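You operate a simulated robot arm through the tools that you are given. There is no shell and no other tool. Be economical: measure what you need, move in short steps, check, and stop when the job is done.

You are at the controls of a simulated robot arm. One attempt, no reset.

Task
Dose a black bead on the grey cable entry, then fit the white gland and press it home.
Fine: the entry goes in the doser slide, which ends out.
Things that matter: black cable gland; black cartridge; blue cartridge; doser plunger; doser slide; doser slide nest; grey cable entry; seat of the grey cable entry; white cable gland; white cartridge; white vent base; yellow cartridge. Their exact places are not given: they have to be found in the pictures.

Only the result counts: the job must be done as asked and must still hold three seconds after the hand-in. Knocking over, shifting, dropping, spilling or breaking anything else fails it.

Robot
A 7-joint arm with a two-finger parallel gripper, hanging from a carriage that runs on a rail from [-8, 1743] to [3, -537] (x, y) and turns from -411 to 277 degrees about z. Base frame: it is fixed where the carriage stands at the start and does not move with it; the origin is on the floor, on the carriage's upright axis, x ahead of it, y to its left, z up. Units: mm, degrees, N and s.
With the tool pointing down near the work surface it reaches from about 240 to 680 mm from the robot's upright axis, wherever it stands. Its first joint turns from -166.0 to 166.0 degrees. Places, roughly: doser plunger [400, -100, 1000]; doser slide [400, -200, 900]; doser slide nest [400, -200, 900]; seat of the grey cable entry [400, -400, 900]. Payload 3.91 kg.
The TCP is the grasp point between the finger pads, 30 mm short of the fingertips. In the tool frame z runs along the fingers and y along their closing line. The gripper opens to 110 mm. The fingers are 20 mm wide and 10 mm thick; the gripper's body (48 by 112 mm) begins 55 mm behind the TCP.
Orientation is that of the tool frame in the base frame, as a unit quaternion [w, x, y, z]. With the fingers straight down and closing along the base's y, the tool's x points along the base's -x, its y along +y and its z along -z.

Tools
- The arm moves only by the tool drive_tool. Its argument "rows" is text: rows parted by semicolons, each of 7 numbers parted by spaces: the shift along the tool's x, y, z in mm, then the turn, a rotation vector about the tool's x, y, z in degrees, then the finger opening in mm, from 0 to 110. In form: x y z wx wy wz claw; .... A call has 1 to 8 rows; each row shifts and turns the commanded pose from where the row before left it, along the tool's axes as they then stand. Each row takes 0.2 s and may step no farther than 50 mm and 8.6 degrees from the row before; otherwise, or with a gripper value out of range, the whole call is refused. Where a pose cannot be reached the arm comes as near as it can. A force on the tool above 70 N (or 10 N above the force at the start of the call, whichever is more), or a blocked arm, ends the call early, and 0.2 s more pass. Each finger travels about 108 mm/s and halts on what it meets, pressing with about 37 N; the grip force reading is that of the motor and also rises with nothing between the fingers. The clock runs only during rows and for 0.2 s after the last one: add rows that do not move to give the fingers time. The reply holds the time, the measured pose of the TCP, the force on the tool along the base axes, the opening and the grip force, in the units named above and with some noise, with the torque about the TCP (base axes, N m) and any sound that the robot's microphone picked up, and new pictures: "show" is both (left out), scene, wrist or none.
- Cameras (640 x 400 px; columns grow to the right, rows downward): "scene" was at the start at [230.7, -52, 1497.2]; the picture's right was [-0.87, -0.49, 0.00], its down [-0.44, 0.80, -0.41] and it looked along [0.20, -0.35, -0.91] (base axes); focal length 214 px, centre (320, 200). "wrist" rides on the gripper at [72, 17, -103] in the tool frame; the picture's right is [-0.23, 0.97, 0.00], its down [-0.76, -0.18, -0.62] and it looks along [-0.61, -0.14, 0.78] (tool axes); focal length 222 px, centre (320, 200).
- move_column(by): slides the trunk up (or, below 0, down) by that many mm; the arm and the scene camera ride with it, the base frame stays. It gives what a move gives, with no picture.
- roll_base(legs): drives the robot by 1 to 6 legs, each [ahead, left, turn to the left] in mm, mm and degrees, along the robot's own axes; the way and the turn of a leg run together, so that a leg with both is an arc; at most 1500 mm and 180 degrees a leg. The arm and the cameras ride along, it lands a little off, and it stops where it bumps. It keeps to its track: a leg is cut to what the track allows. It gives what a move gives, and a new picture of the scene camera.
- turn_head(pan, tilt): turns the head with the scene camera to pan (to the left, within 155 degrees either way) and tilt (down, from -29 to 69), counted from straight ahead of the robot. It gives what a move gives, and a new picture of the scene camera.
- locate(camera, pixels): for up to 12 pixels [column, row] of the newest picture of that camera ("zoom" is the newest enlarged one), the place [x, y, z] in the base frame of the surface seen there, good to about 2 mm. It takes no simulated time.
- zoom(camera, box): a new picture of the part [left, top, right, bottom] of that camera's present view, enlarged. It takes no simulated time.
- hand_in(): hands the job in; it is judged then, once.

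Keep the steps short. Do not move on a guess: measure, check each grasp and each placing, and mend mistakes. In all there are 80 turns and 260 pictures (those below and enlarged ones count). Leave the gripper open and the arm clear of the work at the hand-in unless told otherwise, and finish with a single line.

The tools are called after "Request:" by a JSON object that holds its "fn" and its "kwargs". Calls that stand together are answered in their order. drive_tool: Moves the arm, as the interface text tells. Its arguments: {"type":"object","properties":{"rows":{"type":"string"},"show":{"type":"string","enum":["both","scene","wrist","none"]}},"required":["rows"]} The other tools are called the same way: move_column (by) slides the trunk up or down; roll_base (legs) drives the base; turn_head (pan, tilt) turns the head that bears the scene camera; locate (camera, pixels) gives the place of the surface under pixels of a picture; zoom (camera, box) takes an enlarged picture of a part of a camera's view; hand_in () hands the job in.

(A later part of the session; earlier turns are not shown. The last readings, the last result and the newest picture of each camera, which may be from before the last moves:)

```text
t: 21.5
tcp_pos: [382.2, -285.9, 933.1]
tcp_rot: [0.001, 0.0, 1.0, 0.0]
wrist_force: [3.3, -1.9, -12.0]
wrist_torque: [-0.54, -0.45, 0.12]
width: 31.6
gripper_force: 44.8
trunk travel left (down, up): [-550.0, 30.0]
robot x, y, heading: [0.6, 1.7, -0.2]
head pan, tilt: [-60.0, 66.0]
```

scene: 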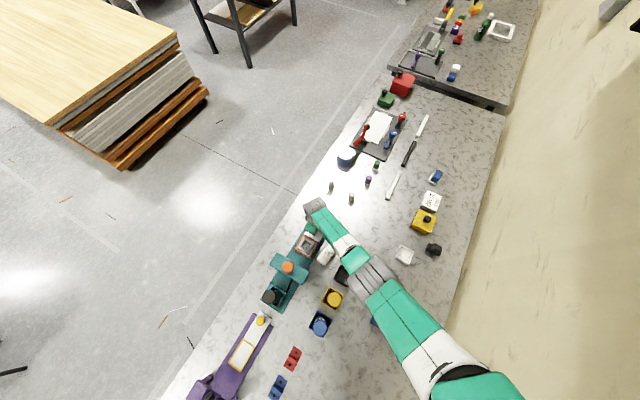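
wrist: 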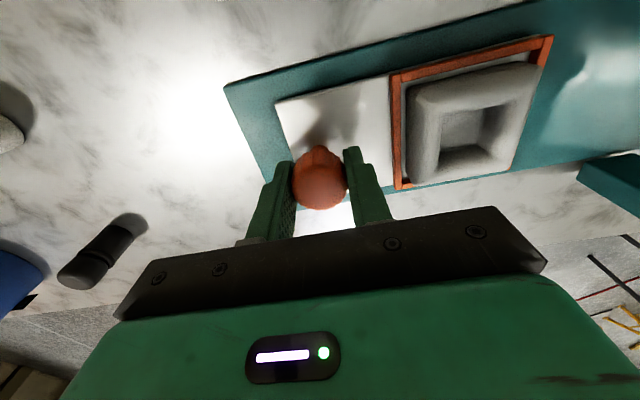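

The knob is held (31.6 mm). However, with the hand this way, its long body would come very near the bridge and plunger at the end of the push. I'll let go, rise, and turn the hand 90° so its narrow side faces the bridge and the camera looks along +y.

Request:
{"fn": "drive_tool", "kwargs": {"rows": "0 0 0 0 0 0 60;0 0 0 0 0 0 75;0 0 -45 0 0 0 75;0 0 -40 0 0 0 75;0 0 0 0 0 -8.5 75;0 0 0 0 0 -8.5 75;0 0 0 0 0 -8.5 75;0 0 0 0 0 -8.5 75", "show": "none"}}

Request:
{"fn": "drive_tool", "kwargs": {"rows": "0 0 0 0 0 -8 75;0 0 0 0 0 -8 75;0 0 0 0 0 -8 75;0 0 0 0 0 -8 75;0 0 0 0 0 -8 75;0 0 0 0 0 -8 75;0 0 0 0 0 -8 75;0 0 0 0 0 0 75", "show": "both"}}

```text
t: 23.3
tcp_pos: [382.2, -285.9, 1019.2]
tcp_rot: [0.0, -0.293, 0.956, 0.0]
wrist_force: [0.5, -0.3, -0.3]
wrist_torque: [-0.01, 0.0, 0.02]
width: 74.9
gripper_force: 0.1
trunk travel left (down, up): [-550.0, 30.0]
robot x, y, heading: [0.4, 2.1, 0.2]
head pan, tilt: [-60.0, 66.0]
```

```text
t: 25.1
tcp_pos: [380.5, -285.5, 1017.7]
tcp_rot: [0.0, 0.708, -0.706, 0.0]
wrist_force: [0.5, -0.3, 0.3]
wrist_torque: [0.03, 0.01, -0.01]
width: 74.9
gripper_force: 0.1
trunk travel left (down, up): [-550.0, 30.0]
robot x, y, heading: [-0.4, 1.5, -0.0]
head pan, tilt: [-60.0, 66.0]
```

scene: 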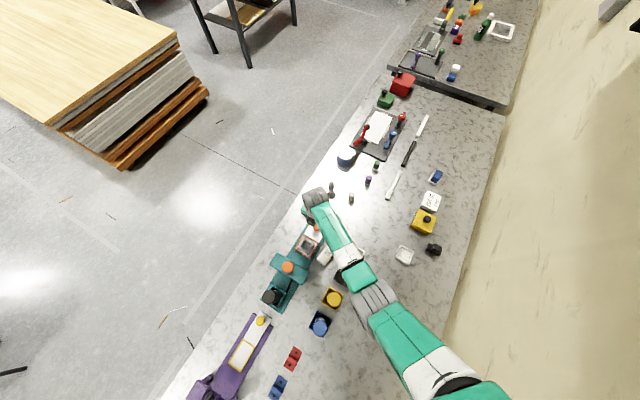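
wrist: 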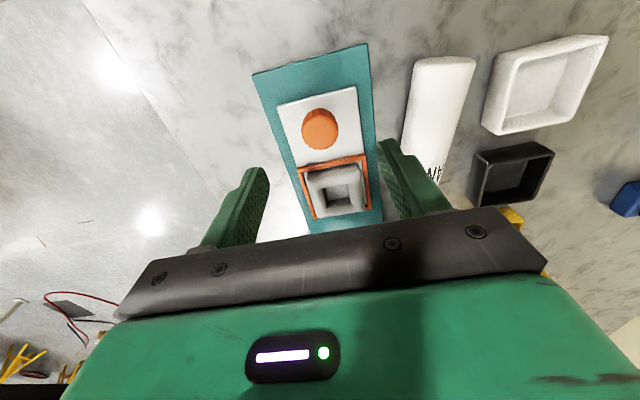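

The hand is turned. The cartridge lies clear of the finger path (its edge at x≈301, fingers reach 333). I go down 83 mm and grip the knob along x.

Request:
{"fn": "drive_tool", "kwargs": {"rows": "0 0 43 0 0 0 75;0 0 40 0 0 0 65;0 0 0 0 0 0 45;0 0 0 0 0 0 25;0 0 0 0 0 0 20;0 0 0 0 0 0 20", "show": "wrist"}}

```text
t: 26.5
tcp_pos: [380.8, -283.9, 935.1]
tcp_rot: [0.001, 0.707, -0.707, 0.0]
wrist_force: [9.6, -2.3, -15.5]
wrist_torque: [-0.36, 0.16, 0.13]
width: 31.9
gripper_force: 45.0
trunk travel left (down, up): [-550.0, 30.0]
robot x, y, heading: [-2.6, 2.2, 0.1]
head pan, tilt: [-60.0, 66.0]
```

wrist: 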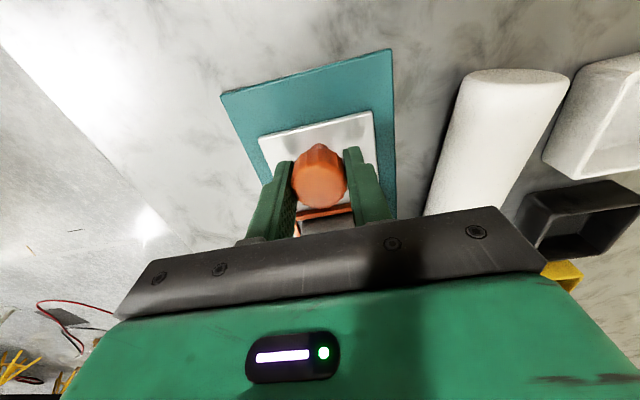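

The knob is gripped at 31.9 mm. I push the slide along +y (tool -x) in 20 mm steps, easing the side load by 1 mm.

Request:
{"fn": "drive_tool", "kwargs": {"rows": "0 -1 1 0 0 0 20;-20 0 0 0 0 0 20;-20 0 0 0 0 0 20;-20 0 0 0 0 0 20;-20 0 0 0 0 0 20;-15 0 0 0 0 0 20", "show": "both"}}

```text
t: 27.9
tcp_pos: [380.4, -189.1, 934.8]
tcp_rot: [0.0, 0.708, -0.707, -0.002]
wrist_force: [-4.1, 1.4, -7.5]
wrist_torque: [-0.76, -0.47, 0.09]
width: 31.7
gripper_force: 45.6
trunk travel left (down, up): [-550.0, 30.0]
robot x, y, heading: [-2.8, -1.0, 0.1]
head pan, tilt: [-60.0, 66.0]
```

scene: 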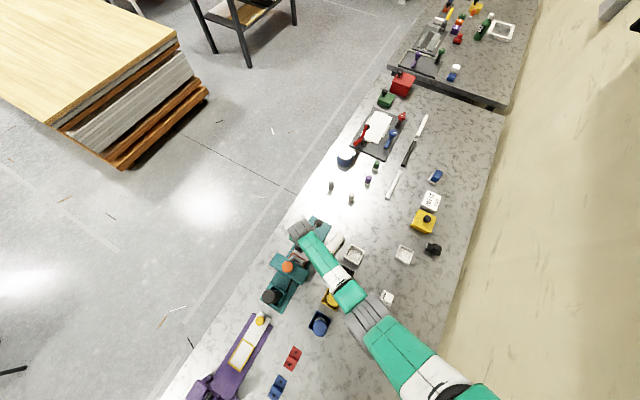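
wrist: 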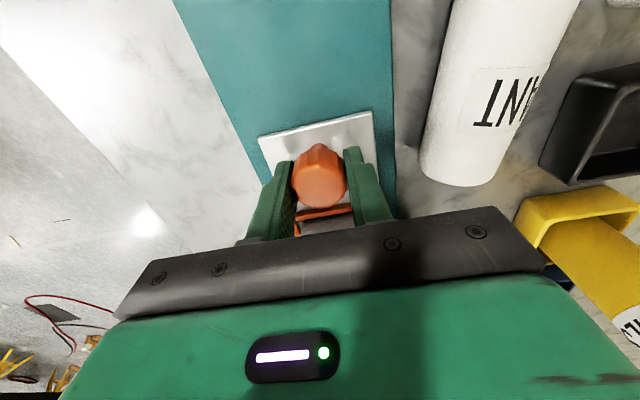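

The slide moves freely and the entry rides along in the nest. About 25 mm remains; I push on in small steps until it meets its stop.

Request:
{"fn": "drive_tool", "kwargs": {"rows": "-10 0 0 0 0 0 20;-8 0 0 0 0 0 20;-4 0 0 0 0 0 20;-2 0 0 0 0 0 20;-2 0 0 0 0 0 20", "show": "wrist"}}

```text
t: 29.1
tcp_pos: [381.8, -164.8, 934.5]
tcp_rot: [0.0, -0.707, 0.707, 0.0]
wrist_force: [-15.0, 2.1, 21.9]
wrist_torque: [1.0, -0.14, 0.13]
width: 31.5
gripper_force: 45.3
trunk travel left (down, up): [-550.0, 30.0]
robot x, y, heading: [5.3, 3.2, 0.1]
head pan, tilt: [-60.0, 66.0]
```

wrist: 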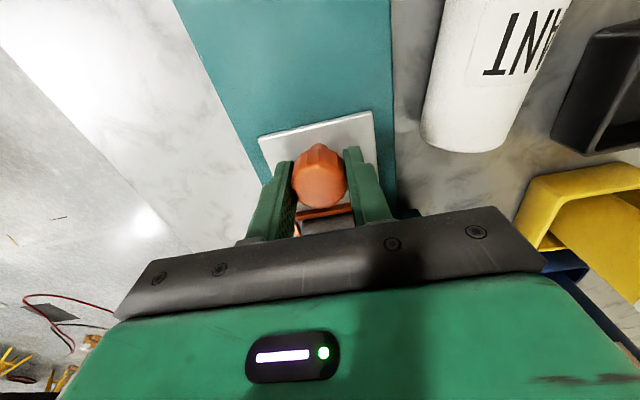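

That is 121 mm of travel and no stop is felt along y yet. I go on 2 mm at a time and watch the y force.

Request:
{"fn": "drive_tool", "kwargs": {"rows": "-2 0 0 0 0 0 20;-2 0 0 0 0 0 20", "show": "none"}}

Request:
{"fn": "zoom", "kwargs": {"camera": "scene", "box": [240, 210, 360, 310]}}

```text
t: 29.7
tcp_pos: [380.1, -162.2, 934.5]
tcp_rot: [-0.001, -0.706, 0.708, -0.001]
wrist_force: [-18.2, -2.4, 37.4]
wrist_torque: [-0.1, -0.09, -0.08]
width: 32.0
gripper_force: 44.9
trunk travel left (down, up): [-550.0, 30.0]
robot x, y, heading: [0.9, -3.4, 0.1]
head pan, tilt: [-60.0, 66.0]
```

```text
4.00 times, centred on (300, 260) of scene
```

zoom: 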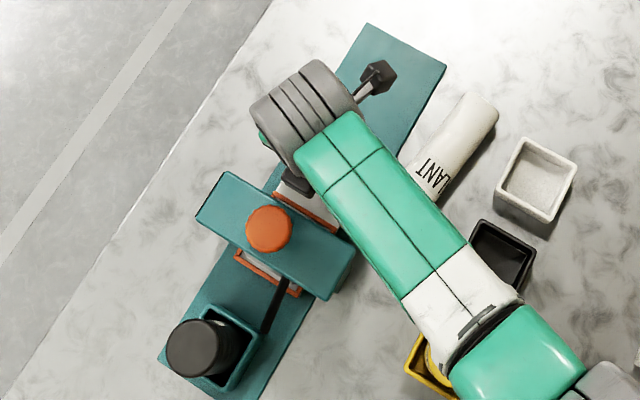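

The slide is nearly in: the nest's bars show on both sides of the bridge. I measure the bars against the plunger axis to see how it is aligned.

Request:
{"fn": "locate", "kwargs": {"camera": "zoom", "pixels": [[305, 207], [262, 267], [270, 228], [293, 291], [240, 258], [320, 218], [250, 175], [310, 260], [338, 290]]}}

Request:
{"fn": "drive_tool", "kwargs": {"rows": "0 0 -1 0 0 0 20", "show": "wrist"}}

```text
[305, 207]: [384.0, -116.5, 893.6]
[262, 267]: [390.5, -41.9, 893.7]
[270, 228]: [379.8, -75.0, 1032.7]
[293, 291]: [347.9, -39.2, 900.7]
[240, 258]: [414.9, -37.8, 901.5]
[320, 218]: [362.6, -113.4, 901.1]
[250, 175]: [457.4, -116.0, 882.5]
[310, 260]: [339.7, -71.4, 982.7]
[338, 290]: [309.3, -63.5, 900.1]
```

```text
t: 30.1
tcp_pos: [380.3, -164.0, 933.2]
tcp_rot: [-0.001, -0.707, 0.708, -0.001]
wrist_force: [-11.6, -6.3, 19.5]
wrist_torque: [-0.82, -0.4, -0.2]
width: 31.8
gripper_force: 44.9
trunk travel left (down, up): [-550.0, 30.0]
robot x, y, heading: [-0.6, 2.9, -0.4]
head pan, tilt: [-60.0, 66.0]
```

wrist: 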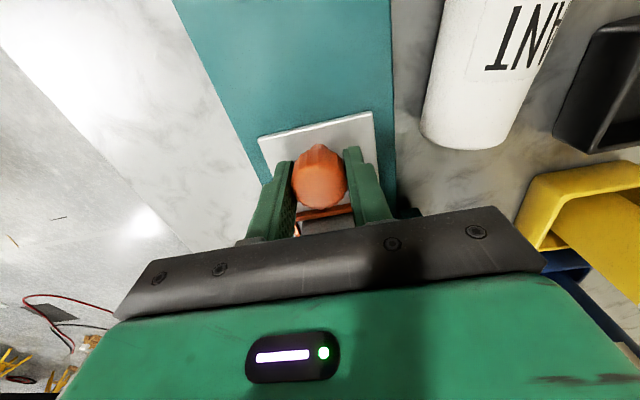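

The bars sit at y -113.4 and -38.5, centre -76, against the plunger at -75. The y force is building (-6 N), which suggests the stop. One more small push to confirm.

Request:
{"fn": "drive_tool", "kwargs": {"rows": "-2 0 0 0 0 0 20;-2 0 0 0 0 0 20", "show": "none"}}

Request:
{"fn": "locate", "kwargs": {"camera": "scene", "pixels": [[298.25, 272.75], [285, 264.5], [305, 254.5], [292.5, 252]]}}

```text
t: 30.7
tcp_pos: [380.7, -163.8, 934.2]
tcp_rot: [-0.002, -0.707, 0.707, -0.002]
wrist_force: [3.3, -27.1, -21.3]
wrist_torque: [0.23, -0.44, -0.11]
width: 32.0
gripper_force: 45.1
trunk travel left (down, up): [-550.0, 30.0]
robot x, y, heading: [0.4, -0.7, 0.0]
head pan, tilt: [-60.0, 66.0]
```

```text
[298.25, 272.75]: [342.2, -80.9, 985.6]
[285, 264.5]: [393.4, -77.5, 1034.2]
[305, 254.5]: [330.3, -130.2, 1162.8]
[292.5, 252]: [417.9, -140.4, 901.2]
```

The y force rose to -27 N with no motion, so the slide is at its stop with the nest under the plunger. I let go, rise above the plunger, and move over it with fingers closing.

Request:
{"fn": "drive_tool", "kwargs": {"rows": "3 0 0 0 0 0 30;0 0 0 0 0 0 50;0 0 0 0 0 0 65;0 0 -45 0 0 0 65;0 0 -45 0 0 0 60;0 0 -45 0 0 0 40;0 0 -15 0 0 0 20", "show": "wrist"}}

Request:
{"fn": "zoom", "kwargs": {"camera": "wrist", "box": [220, 20, 412, 180]}}

```text
t: 32.3
tcp_pos: [383.6, -157.9, 1084.9]
tcp_rot: [0.0, -0.707, 0.707, 0.0]
wrist_force: [-0.5, -0.5, -1.1]
wrist_torque: [-0.02, -0.02, -0.01]
width: 19.9
gripper_force: 0.1
trunk travel left (down, up): [-550.0, 30.0]
robot x, y, heading: [0.0, -1.4, -0.1]
head pan, tilt: [-60.0, 66.0]
```

wrist: 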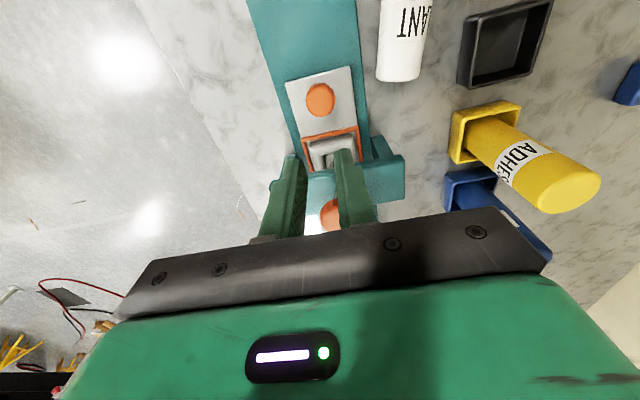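

```text
2.50 times, centred on (316, 100) of wrist
```

zoom: 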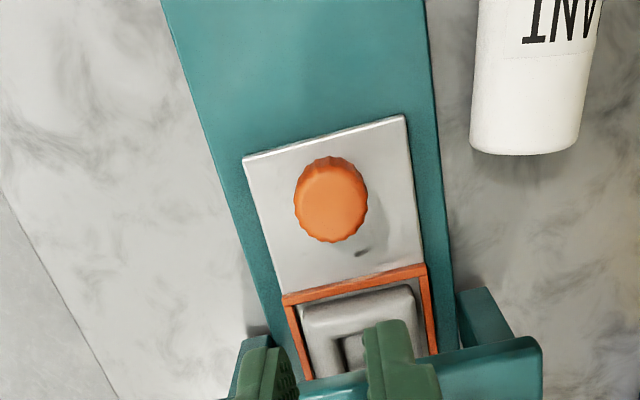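

The slide stands in place with the entry partly under the bridge. I move +83 mm in y to stand over the plunger knob, fingers closed, tips still above its top (1033).

Request:
{"fn": "drive_tool", "kwargs": {"rows": "-42 1.5 0 0 0 0 0;-41 1.5 0 0 0 0 0;0 0 0 0 0 0 0", "show": "both"}}

Request:
{"fn": "zoom", "kwargs": {"camera": "wrist", "box": [240, 100, 400, 220]}}

Request:
{"fn": "zoom", "kwargs": {"camera": "scene", "box": [230, 220, 350, 320]}}

```text
t: 33.1
tcp_pos: [379.4, -74.4, 1087.2]
tcp_rot: [0.0, -0.707, 0.707, 0.0]
wrist_force: [0.3, -0.5, -0.2]
wrist_torque: [0.03, -0.03, 0.03]
width: 0.0
gripper_force: 37.2
trunk travel left (down, up): [-550.0, 30.0]
robot x, y, heading: [0.4, -0.2, -0.1]
head pan, tilt: [-60.0, 66.0]
```

scene: 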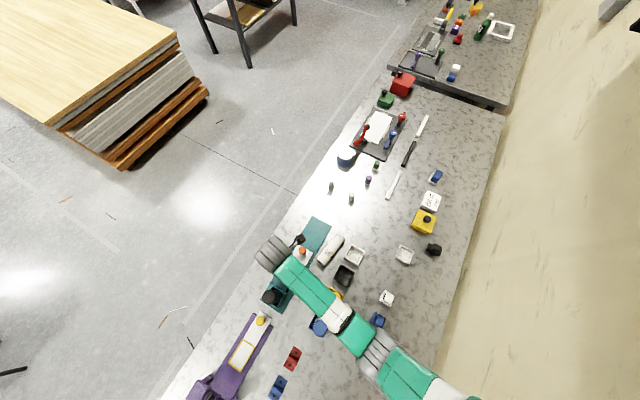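
wrist: 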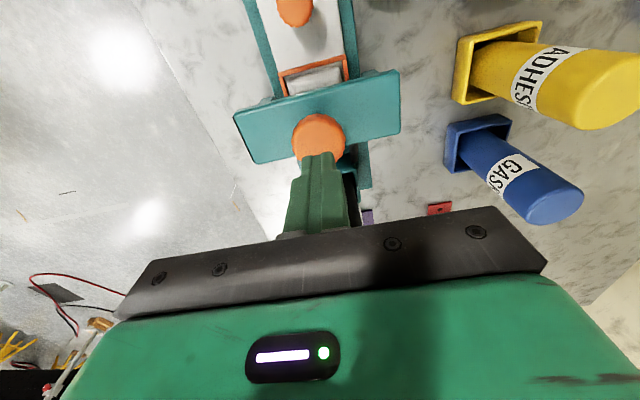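

```text
3.33 times, centred on (320, 160) of wrist
```

zoom: 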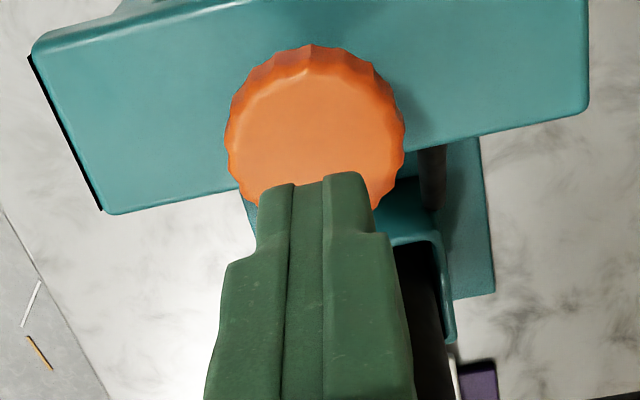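

```text
4.00 times, centred on (290, 270) of scene
```

zoom: 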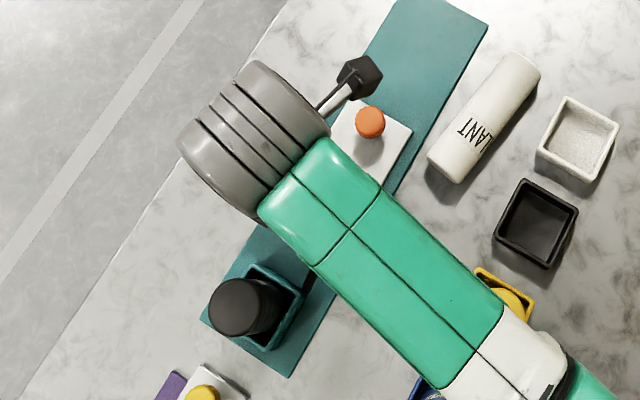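

The closed tips stand over the plunger knob's middle. I go down to contact and press in steps, watching the force and listening.

Request:
{"fn": "drive_tool", "kwargs": {"rows": "0 0 18 0 0 0 0;0 0 6 0 0 0 0;0 0 5 0 0 0 0;0 0 5 0 0 0 0;0 0 5 0 0 0 0", "show": "wrist"}}

```text
t: 34.3
tcp_pos: [379.5, -76.1, 1046.0]
tcp_rot: [0.001, -0.707, 0.707, 0.0]
wrist_force: [-0.5, 1.8, 1.5]
wrist_torque: [0.06, 0.06, -0.01]
width: 0.1
gripper_force: 37.1
trunk travel left (down, up): [-550.0, 30.0]
robot x, y, heading: [0.0, 4.0, -0.2]
head pan, tilt: [-60.0, 66.0]
```

wrist: 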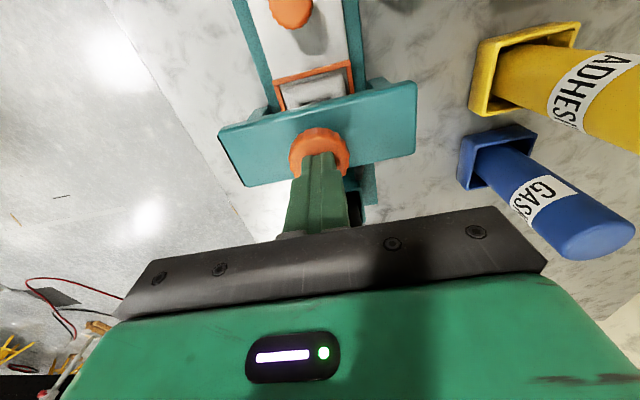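

The plunger is following down with little force so far (tips at 1016, about 17 mm of stroke). I continue.

Request:
{"fn": "drive_tool", "kwargs": {"rows": "0 0 4 0 0 0 0;0 0 4 0 0 0 0;0 0 3 0 0 0 0;0 0 3 0 0 0 0", "show": "wrist"}}

```text
t: 35.3
tcp_pos: [383.0, -77.0, 1039.4]
tcp_rot: [-0.001, 0.708, -0.706, 0.003]
wrist_force: [-14.7, 4.6, 32.3]
wrist_torque: [0.16, 0.62, 0.02]
width: 0.1
gripper_force: 37.1
trunk travel left (down, up): [-550.0, 30.0]
robot x, y, heading: [-1.0, 2.0, 0.3]
head pan, tilt: [-60.0, 66.0]
heard: click
stopped in row 4: the force on the tool passed its limit at 76 N (the readings are from after the stop); the commanded pose is now the measured one
```

wrist: 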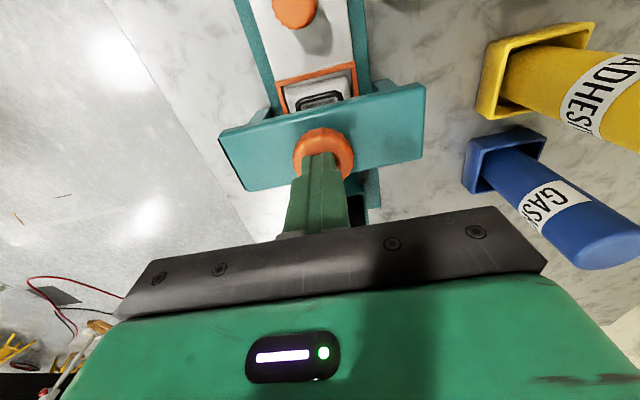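

A click was heard at the stop, and a black ring bead now shows on the entry at about (322,100). I raise straight up, back off toward the slide knob, and inspect the bead.

Request:
{"fn": "drive_tool", "kwargs": {"rows": "0 0 -25 0 0 0 0;0 0 -35 0 0 0 0;45 0 0 0 0 0 40;45 0 0 0 0 0 60;0 0 0 0 0 0 75", "show": "wrist"}}

Request:
{"fn": "zoom", "kwargs": {"camera": "wrist", "box": [240, 60, 400, 180]}}

```text
t: 36.5
tcp_pos: [378.3, -164.7, 1095.9]
tcp_rot: [0.0, 0.707, -0.707, 0.001]
wrist_force: [-0.1, 0.2, -0.2]
wrist_torque: [0.0, 0.02, 0.01]
width: 75.0
gripper_force: 0.0
trunk travel left (down, up): [-550.0, 30.0]
robot x, y, heading: [1.0, 1.4, -0.3]
head pan, tilt: [-60.0, 66.0]
```

wrist: 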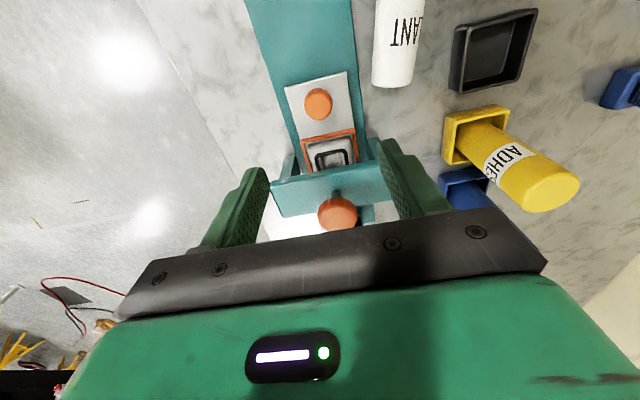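

```text
3.33 times, centred on (320, 120) of wrist
```

zoom: 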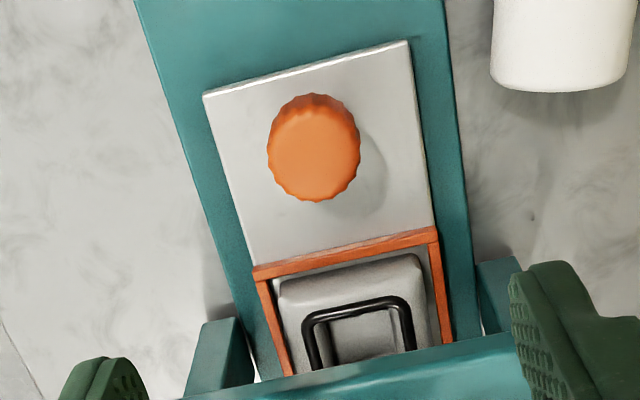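

A clean black bead runs round the hole. Now I measure the knob for gripping.

Request:
{"fn": "locate", "kwargs": {"camera": "zoom", "pixels": [[313, 150], [275, 160], [352, 140], [313, 105], [313, 195]]}}

```text
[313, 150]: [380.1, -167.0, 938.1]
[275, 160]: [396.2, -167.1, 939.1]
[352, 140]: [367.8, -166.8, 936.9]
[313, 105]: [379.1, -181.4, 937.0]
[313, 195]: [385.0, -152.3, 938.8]
```

The knob centre is about (382,-166). I shift slightly, go down 161 mm and grip it along x.

Request:
{"fn": "drive_tool", "kwargs": {"rows": "1.5 -2.5 45 0 0 0 75;0 0 45 0 0 0 75;0 0 45 0 0 0 75;0 0 26 0 0 0 65;0 0 0 0 0 0 45;0 0 0 0 0 0 25;0 0 0 0 0 0 20;0 0 0 0 0 0 20", "show": "wrist"}}

```text
t: 38.3
tcp_pos: [381.3, -168.5, 935.7]
tcp_rot: [0.001, 0.707, -0.707, 0.0]
wrist_force: [-5.0, -1.1, -7.9]
wrist_torque: [-0.18, -0.07, -0.13]
width: 32.0
gripper_force: 45.1
trunk travel left (down, up): [-550.0, 30.0]
robot x, y, heading: [0.8, 0.4, 0.1]
head pan, tilt: [-60.0, 66.0]
```

wrist: 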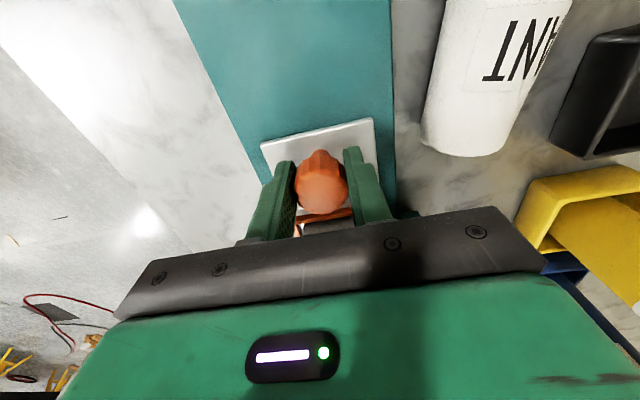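

The knob is gripped. I pull the slide out along -y (tool +x) in 20 mm steps.

Request:
{"fn": "drive_tool", "kwargs": {"rows": "20 0 0 0 0 0 20;20 0 0 0 0 0 20;20 0 0 0 0 0 20;20 0 0 0 0 0 20;20 0 0 0 0 0 20;12 0 0 0 0 0 20;4 0 0 0 0 0 20", "show": "wrist"}}

```text
t: 39.9
tcp_pos: [381.7, -284.6, 931.6]
tcp_rot: [0.0, 0.708, -0.706, 0.001]
wrist_force: [-9.9, -2.0, 5.1]
wrist_torque: [-0.96, 0.42, 0.09]
width: 31.8
gripper_force: 45.4
trunk travel left (down, up): [-550.0, 30.0]
robot x, y, heading: [-2.8, -2.1, -0.1]
head pan, tilt: [-60.0, 66.0]
```

wrist: 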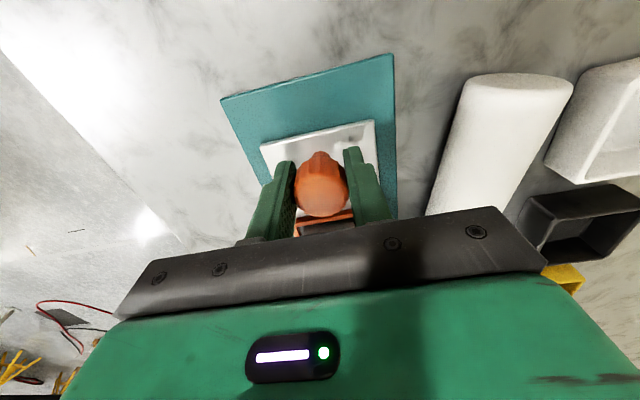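

I press a little farther outward to feel the outer stop.

Request:
{"fn": "drive_tool", "kwargs": {"rows": "3 0 0 0 0 0 20;3 0 0 0 0 0 20;2 0 0 0 0 0 20", "show": "none"}}

```text
t: 40.7
tcp_pos: [381.5, -286.7, 932.8]
tcp_rot: [-0.001, 0.708, -0.706, -0.001]
wrist_force: [-10.2, 14.0, 8.3]
wrist_torque: [-0.5, -0.12, 0.23]
width: 31.9
gripper_force: 45.1
trunk travel left (down, up): [-550.0, 30.0]
robot x, y, heading: [-1.5, 0.0, -0.1]
head pan, tilt: [-60.0, 66.0]
```

The y force rose to +14 N at y≈-286, so the slide is fully out. I let go, rise, and look at the nest and glands.

Request:
{"fn": "drive_tool", "kwargs": {"rows": "-2 0 0 0 0 0 35;0 0 0 0 0 0 55;0 0 0 0 0 0 70;0 0 -45 0 0 0 70;0 0 -45 0 0 0 70;0 0 -45 0 0 0 70;30 0 0 0 0 0 70", "show": "both"}}

Request:
{"fn": "zoom", "kwargs": {"camera": "wrist", "box": [220, 60, 412, 180]}}

Request:
{"fn": "zoom", "kwargs": {"camera": "scene", "box": [250, 160, 430, 310]}}

```text
t: 42.3
tcp_pos: [384.1, -320.1, 1068.9]
tcp_rot: [-0.001, 0.708, -0.706, 0.001]
wrist_force: [0.1, 0.6, -0.3]
wrist_torque: [0.01, -0.02, 0.0]
width: 69.8
gripper_force: 0.2
trunk travel left (down, up): [-550.0, 30.0]
robot x, y, heading: [5.9, 0.2, 0.1]
head pan, tilt: [-60.0, 66.0]
```

scene: 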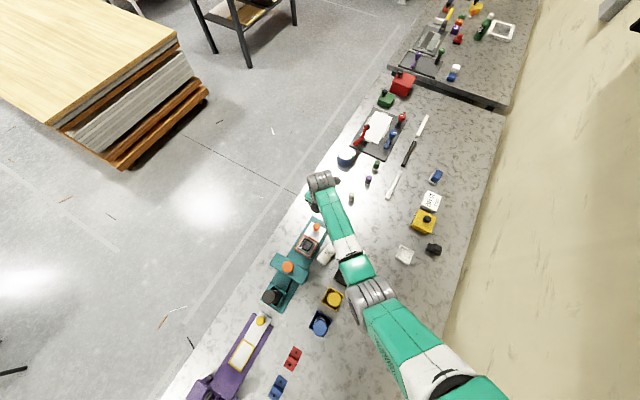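
wrist: 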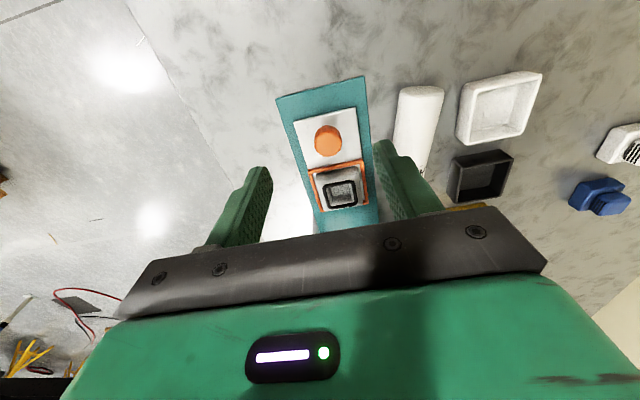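

```text
3.33 times, centred on (316, 120) of wrist
```

zoom: 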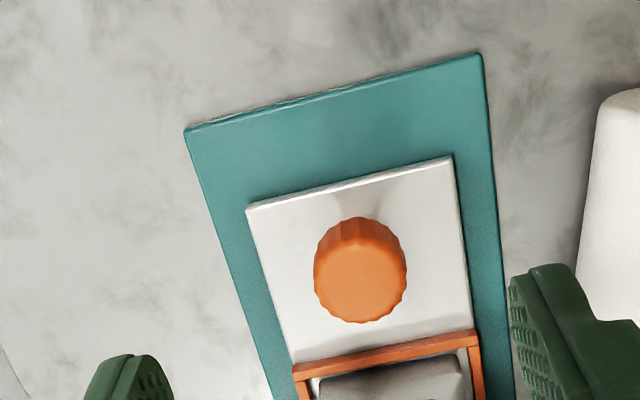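

```text
2.67 times, centred on (340, 235) of scene
```

zoom: 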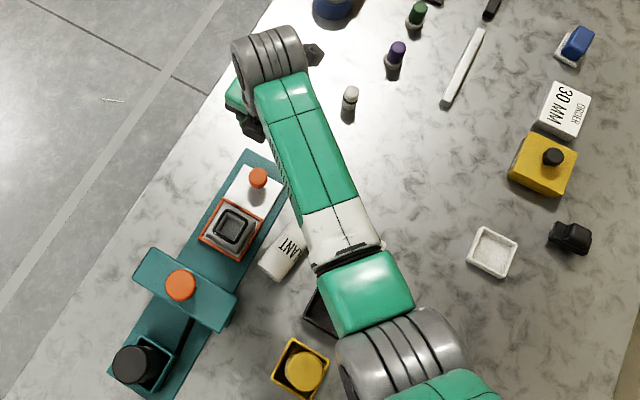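

The bead is intact and the slide is out. The white gland (round top, black ring) stands at about (315,-493). I move above it, keeping the height.

Request:
{"fn": "drive_tool", "kwargs": {"rows": "44 17 0 0 0 0 70;44 17 0 0 0 0 70;43 17 0 0 0 0 70;42 17 0 0 0 0 70;0 0 30 0 0 0 70", "show": "both"}}

Request:
{"fn": "zoom", "kwargs": {"camera": "wrist", "box": [240, 40, 432, 180]}}

```text
t: 43.5
tcp_pos: [315.1, -494.6, 1038.9]
tcp_rot: [0.0, -0.707, 0.707, -0.003]
wrist_force: [0.3, 1.3, -0.6]
wrist_torque: [0.0, 0.01, -0.01]
width: 70.0
gripper_force: 0.1
trunk travel left (down, up): [-550.0, 30.0]
robot x, y, heading: [-1.1, -2.4, -0.1]
head pan, tilt: [-60.0, 66.0]
```

scene: 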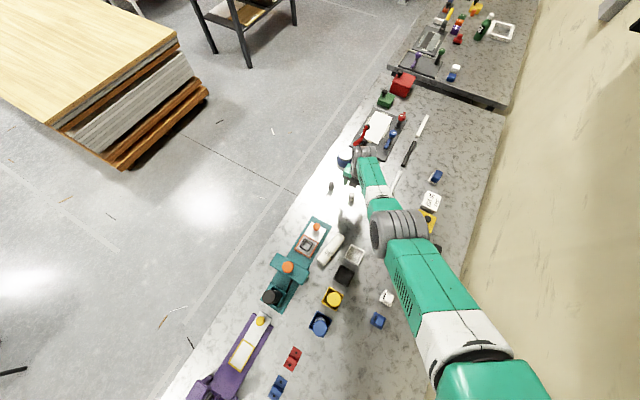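
wrist: 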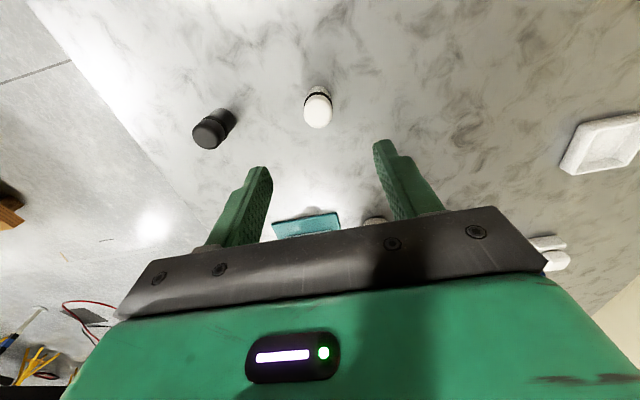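

```text
2.86 times, centred on (336, 110) of wrist
```

zoom: 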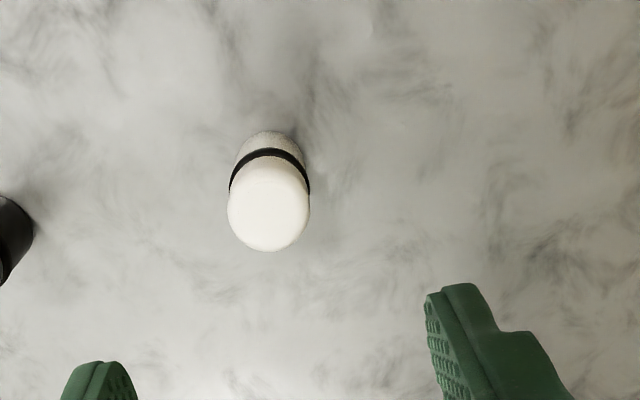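

Request:
{"fn": "locate", "kwargs": {"camera": "zoom", "pixels": [[268, 210], [268, 245], [232, 205], [306, 205], [268, 152], [270, 140], [245, 150], [290, 150], [268, 185], [265, 110]]}}

Request:
{"fn": "zoom", "kwargs": {"camera": "wrist", "box": [290, 70, 354, 140]}}

```text
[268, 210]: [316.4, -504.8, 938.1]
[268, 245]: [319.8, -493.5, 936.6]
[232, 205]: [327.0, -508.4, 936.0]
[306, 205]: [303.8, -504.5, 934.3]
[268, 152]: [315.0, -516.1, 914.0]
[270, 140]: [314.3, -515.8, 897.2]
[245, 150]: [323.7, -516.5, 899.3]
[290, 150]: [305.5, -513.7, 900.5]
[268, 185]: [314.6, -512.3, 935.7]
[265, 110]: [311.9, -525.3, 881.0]
```

```text
5.71 times, centred on (322, 105) of wrist
```

zoom: 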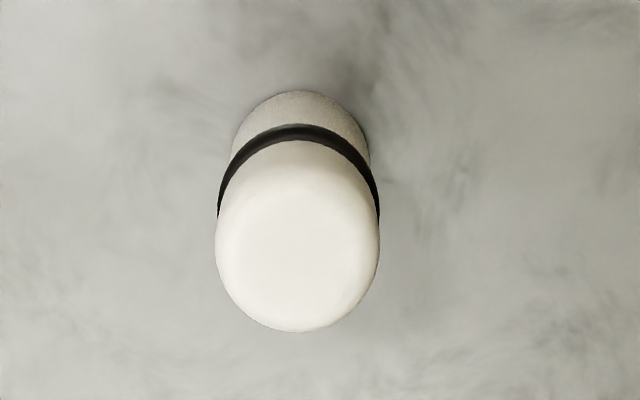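

The gland: top z≈938, head about 24 mm across, black ring at about 912, centre about (315.5,-503.5). I go down so the tips stop just above the ring (TCP 945) and grip the head.

Request:
{"fn": "drive_tool", "kwargs": {"rows": "9 0 0 0 0 0 70;0 0 45 0 0 0 70;0 0 30 0 0 0 60;0 0 19 0 0 0 60", "show": "wrist"}}

Request:
{"fn": "zoom", "kwargs": {"camera": "wrist", "box": [240, 100, 400, 220]}}

```text
t: 44.5
tcp_pos: [293.7, -467.3, 986.5]
tcp_rot: [0.0, 0.707, -0.707, 0.001]
wrist_force: [0.2, 0.0, 0.0]
wrist_torque: [0.0, -0.02, 0.01]
width: 60.1
gripper_force: 0.1
out of reach, approached as far as the arm can: row 1, 2, 3, 4
trunk travel left (down, up): [-550.0, 30.0]
robot x, y, heading: [0.2, 3.0, 0.1]
head pan, tilt: [-60.0, 66.0]
```

wrist: 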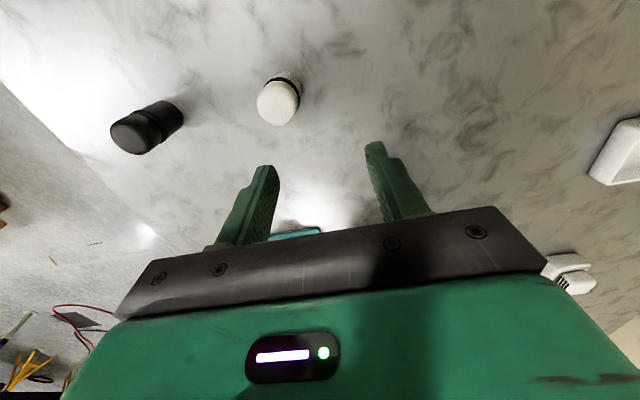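

```text
3.33 times, centred on (320, 160) of wrist
```

zoom: 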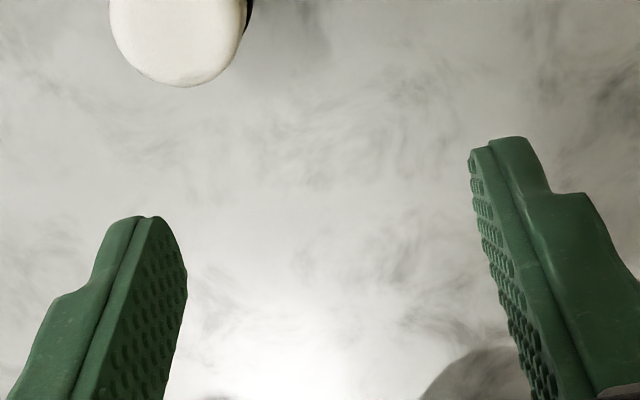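

From this raised trunk the gland is just out of reach. I back up to a safe height and then drive the carriage 250 mm toward -y so both gland and nest come within easy reach.

Request:
{"fn": "drive_tool", "kwargs": {"rows": "-5 0 -45 0 0 0 60;-20 0 -45 0 0 0 60;-20 0 -45 0 0 0 60;0 0 -45 0 0 0 60", "show": "none"}}

Request:
{"fn": "roll_base", "kwargs": {"legs": [[0, -250, 0]]}}

```text
t: 45.5
tcp_pos: [292.0, -419.9, 1165.5]
tcp_rot: [-0.001, 0.708, -0.707, 0.001]
wrist_force: [0.5, 0.1, 0.5]
wrist_torque: [0.01, 0.01, -0.01]
width: 60.2
gripper_force: 0.0
trunk travel left (down, up): [-550.0, 30.0]
robot x, y, heading: [-0.1, 2.0, 0.1]
head pan, tilt: [-60.0, 66.0]
```

```text
t: 47.3
tcp_pos: [291.4, -667.9, 1164.3]
tcp_rot: [0.0, -0.704, 0.71, 0.0]
wrist_force: [-0.6, -0.2, 0.0]
wrist_torque: [-0.03, -0.03, 0.01]
width: 60.1
gripper_force: 0.1
trunk travel left (down, up): [-550.0, 30.0]
robot x, y, heading: [0.4, -244.2, -0.2]
head pan, tilt: [-60.0, 66.0]
```

scene: 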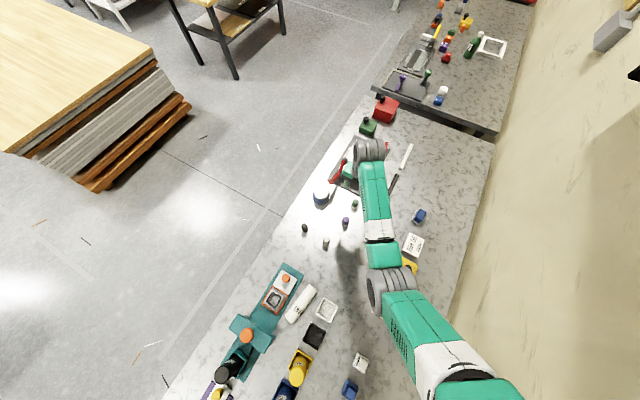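

The carriage moved. Now I go over the gland: +164 in y, +24 in x, then down to about 1040 and check.

Request:
{"fn": "drive_tool", "kwargs": {"rows": "-41 -6 0 0 0 -0.4 60;-41 -6 0 0 0 0 60;-41 -6 0 0 0 0 60;-41 -6 0 0 0 0 60;0 0 45 0 0 0 60;0 0 45 0 0 0 60;0 0 35 0 0 0 60", "show": "wrist"}}

Request:
{"fn": "zoom", "kwargs": {"camera": "wrist", "box": [240, 60, 400, 180]}}

Request:
{"fn": "locate", "kwargs": {"camera": "zoom", "pixels": [[320, 200], [320, 160], [280, 180], [360, 180], [320, 240], [300, 120], [320, 100]]}}

```text
t: 48.9
tcp_pos: [314.3, -502.8, 1041.0]
tcp_rot: [-0.001, 0.707, -0.707, 0.002]
wrist_force: [-0.6, 0.3, 0.0]
wrist_torque: [0.02, -0.01, -0.02]
width: 60.1
gripper_force: 0.1
trunk travel left (down, up): [-550.0, 30.0]
robot x, y, heading: [-0.3, -244.9, -0.7]
head pan, tilt: [-60.0, 66.0]
```

wrist: 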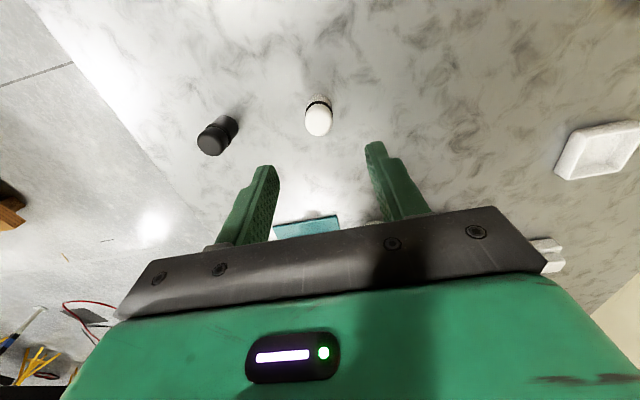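

```text
3.33 times, centred on (320, 120) of wrist
```

zoom: 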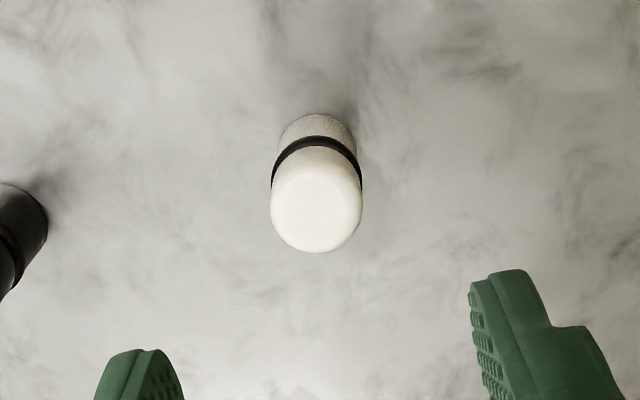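

```text
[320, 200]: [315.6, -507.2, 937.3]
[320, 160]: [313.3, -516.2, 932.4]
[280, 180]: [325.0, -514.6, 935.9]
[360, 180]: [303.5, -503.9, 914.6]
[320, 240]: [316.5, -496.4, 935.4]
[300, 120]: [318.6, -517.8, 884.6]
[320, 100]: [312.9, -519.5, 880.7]
```

Gland centre is about (315.5,-505.5). I shift 2.5 mm, go down 96 mm and close on the head.

Request:
{"fn": "drive_tool", "kwargs": {"rows": "2.5 -1 0 0 0 0 60;0 0 45 0 0 0 60;0 0 40 0 0 0 60;0 0 11 0 0 0 60;0 0 0 0 0 0 35;0 0 0 0 0 0 18;0 0 0 0 0 0 12;0 0 0 0 0 0 12", "show": "wrist"}}

Request:
{"fn": "zoom", "kwargs": {"camera": "wrist", "box": [240, 100, 400, 220]}}

```text
t: 50.7
tcp_pos: [314.7, -503.2, 943.9]
tcp_rot: [-0.001, 0.707, -0.707, 0.001]
wrist_force: [-0.9, 0.0, 0.2]
wrist_torque: [-0.03, 0.02, 0.03]
width: 25.6
gripper_force: 37.2
trunk travel left (down, up): [-550.0, 30.0]
robot x, y, heading: [2.5, -247.5, -0.4]
head pan, tilt: [-60.0, 66.0]
```

wrist: 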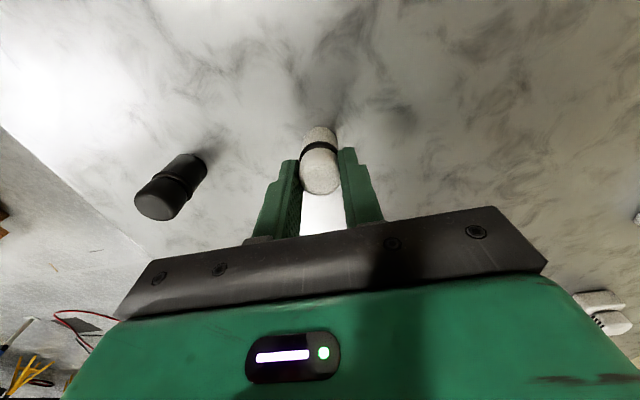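

```text
3.33 times, centred on (320, 160) of wrist
```

zoom: 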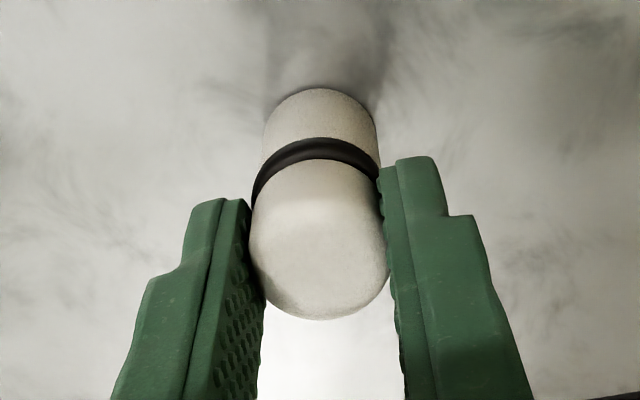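

The gland is gripped upright at 25.6 mm. I lift it 106 mm and carry it toward the nest, stopping over the near side first.

Request:
{"fn": "drive_tool", "kwargs": {"rows": "0 0 -16 0 0 0 12;0 0 -45 0 0 0 12;0 0 -45 0 0 0 12;-38 -8 0 0 0 0 12;-38 -8 0 0 0 0 12;-38 -8 0 0 0 0 12;-38 -8 0 0 0 0 12", "show": "wrist"}}

Request:
{"fn": "drive_tool", "kwargs": {"rows": "-38 -8 0 0 0 0 12;-38 -8 0 0 0 0 12;-38 -9 0 0 0 0 12;-40 -9 0 0 0 0 12;0 0 0 0 0 0 12", "show": "both"}}

Request:
{"fn": "zoom", "kwargs": {"camera": "wrist", "box": [240, 80, 400, 200]}}

```text
t: 52.3
tcp_pos: [347.7, -354.0, 1050.2]
tcp_rot: [0.0, -0.707, 0.707, -0.001]
wrist_force: [-0.5, -0.6, -0.2]
wrist_torque: [0.02, 0.0, -0.02]
width: 25.6
gripper_force: 37.0
trunk travel left (down, up): [-550.0, 30.0]
robot x, y, heading: [3.3, -245.7, -0.3]
head pan, tilt: [-60.0, 66.0]
```

wrist: 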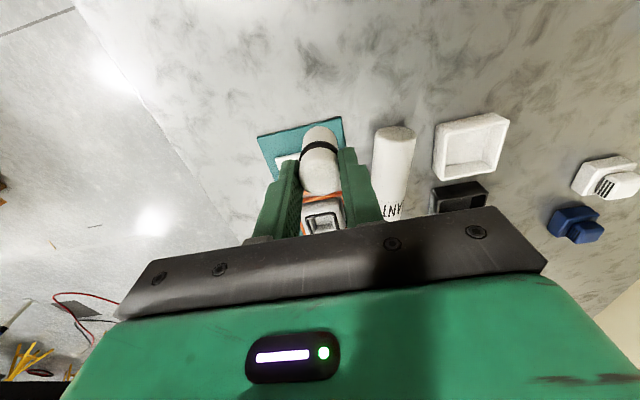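

```text
t: 53.5
tcp_pos: [382.1, -200.5, 1050.6]
tcp_rot: [0.001, -0.707, 0.707, -0.001]
wrist_force: [0.7, -0.8, 0.0]
wrist_torque: [0.01, 0.02, -0.02]
width: 25.2
gripper_force: 36.7
trunk travel left (down, up): [-550.0, 30.0]
robot x, y, heading: [3.5, -245.2, -0.3]
head pan, tilt: [-60.0, 66.0]
```

scene: 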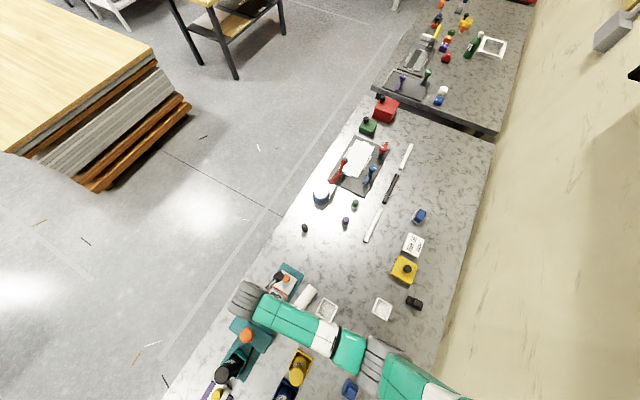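
wrist: 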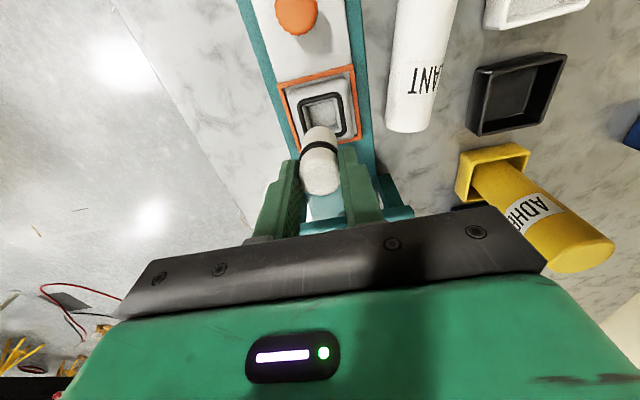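

```text
3.33 times, centred on (320, 140) of wrist
```

zoom: 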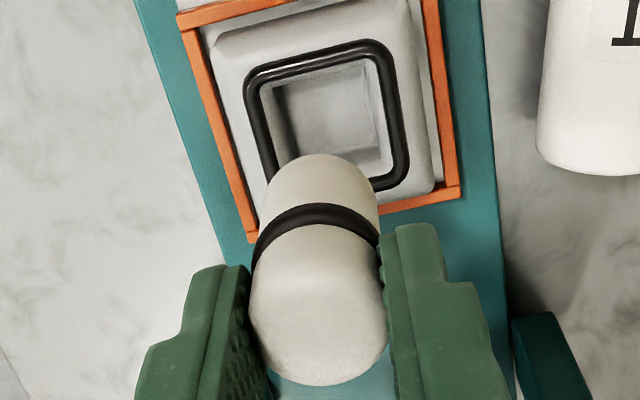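

The bead rings the hole just ahead of the gland. I measure the bead's edges, the hole floor, and the gland's shank in this same picture.

Request:
{"fn": "locate", "kwargs": {"camera": "zoom", "pixels": [[255, 85], [315, 57], [378, 52], [398, 120], [405, 170], [260, 130], [390, 185], [325, 105], [320, 165], [320, 190], [275, 200], [372, 200]]}}

```text
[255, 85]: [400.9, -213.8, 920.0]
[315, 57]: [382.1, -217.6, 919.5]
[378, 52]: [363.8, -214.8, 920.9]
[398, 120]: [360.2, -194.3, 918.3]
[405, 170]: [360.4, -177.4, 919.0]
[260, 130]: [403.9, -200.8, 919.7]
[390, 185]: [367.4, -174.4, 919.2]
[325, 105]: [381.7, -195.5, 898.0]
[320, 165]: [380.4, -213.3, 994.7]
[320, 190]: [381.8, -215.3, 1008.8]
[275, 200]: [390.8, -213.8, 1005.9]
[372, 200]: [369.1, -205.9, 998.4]
```

The bead's centre is at (382,-195.5) and the hole floor at z 898. The gland's axis is about (381,-203). I shift +7.5 in y, +0.5 in x, lower to about 15 mm above the entry, and check.

Request:
{"fn": "drive_tool", "kwargs": {"rows": "-7.5 -0.5 0 0 0 0 12;0 0 30 0 0 0 12;0 0 26 0 0 0 12;0 0 0 0 0 0 12", "show": "wrist"}}

Request:
{"fn": "zoom", "kwargs": {"camera": "wrist", "box": [256, 80, 384, 180]}}

```text
t: 54.5
tcp_pos: [382.7, -193.2, 992.5]
tcp_rot: [0.001, -0.707, 0.707, -0.001]
wrist_force: [-0.4, 0.6, 0.2]
wrist_torque: [0.02, 0.0, 0.0]
width: 25.3
gripper_force: 36.9
trunk travel left (down, up): [-550.0, 30.0]
robot x, y, heading: [4.3, -243.4, -0.2]
head pan, tilt: [-60.0, 66.0]
```

wrist: 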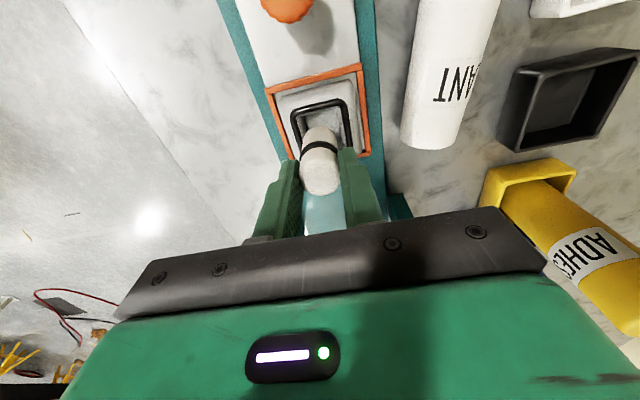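

```text
4.00 times, centred on (320, 130) of wrist
```

zoom: 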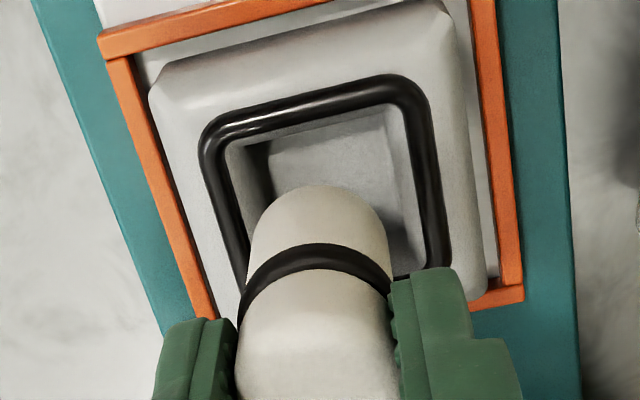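

Request:
{"fn": "locate", "kwargs": {"camera": "zoom", "pixels": [[300, 105], [215, 170], [435, 170], [410, 88], [208, 130], [320, 195], [320, 230], [260, 225], [380, 225], [436, 240], [320, 150], [280, 135]]}}

```text
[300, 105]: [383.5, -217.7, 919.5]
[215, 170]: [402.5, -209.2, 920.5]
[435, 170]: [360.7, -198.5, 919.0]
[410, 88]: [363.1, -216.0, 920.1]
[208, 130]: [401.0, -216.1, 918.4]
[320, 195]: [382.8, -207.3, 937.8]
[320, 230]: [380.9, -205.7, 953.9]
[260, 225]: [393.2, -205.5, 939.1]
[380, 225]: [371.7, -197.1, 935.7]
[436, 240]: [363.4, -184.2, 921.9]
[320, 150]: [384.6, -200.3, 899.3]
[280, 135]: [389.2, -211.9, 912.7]
```

The gland axis is now about (382.3,-194.5) against the hole centre (381.6,-196). I correct by 1.5 mm and lower into the hole in steps, watching the force.

Request:
{"fn": "drive_tool", "kwargs": {"rows": "1.5 0.5 0 0 0 0 12;0 0 10 0 0 0 12;0 0 8 0 0 0 12;0 0 6 0 0 0 12", "show": "wrist"}}

Request:
{"fn": "zoom", "kwargs": {"camera": "wrist", "box": [256, 80, 384, 180]}}

```text
t: 55.5
tcp_pos: [381.4, -193.1, 970.1]
tcp_rot: [0.0, -0.707, 0.707, -0.001]
wrist_force: [-0.1, 0.1, -0.2]
wrist_torque: [-0.04, 0.0, 0.02]
width: 25.3
gripper_force: 37.5
trunk travel left (down, up): [-550.0, 30.0]
robot x, y, heading: [2.7, -244.0, -0.4]
head pan, tilt: [-60.0, 66.0]
```

wrist: 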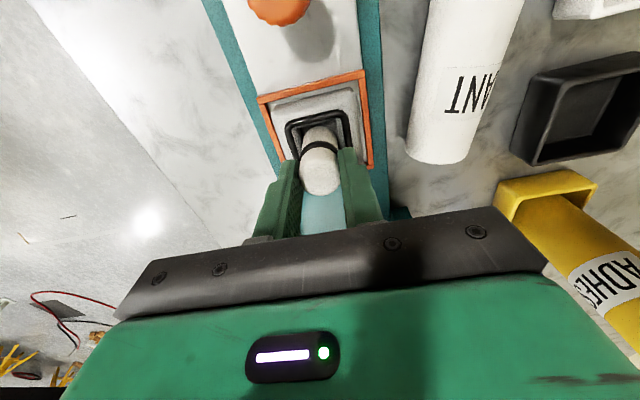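

```text
4.00 times, centred on (320, 130) of wrist
```

zoom: 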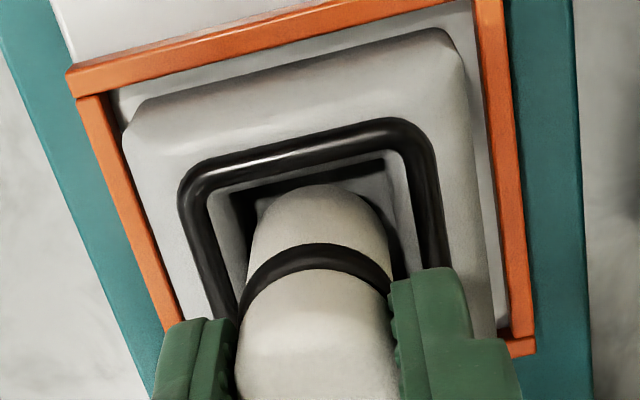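

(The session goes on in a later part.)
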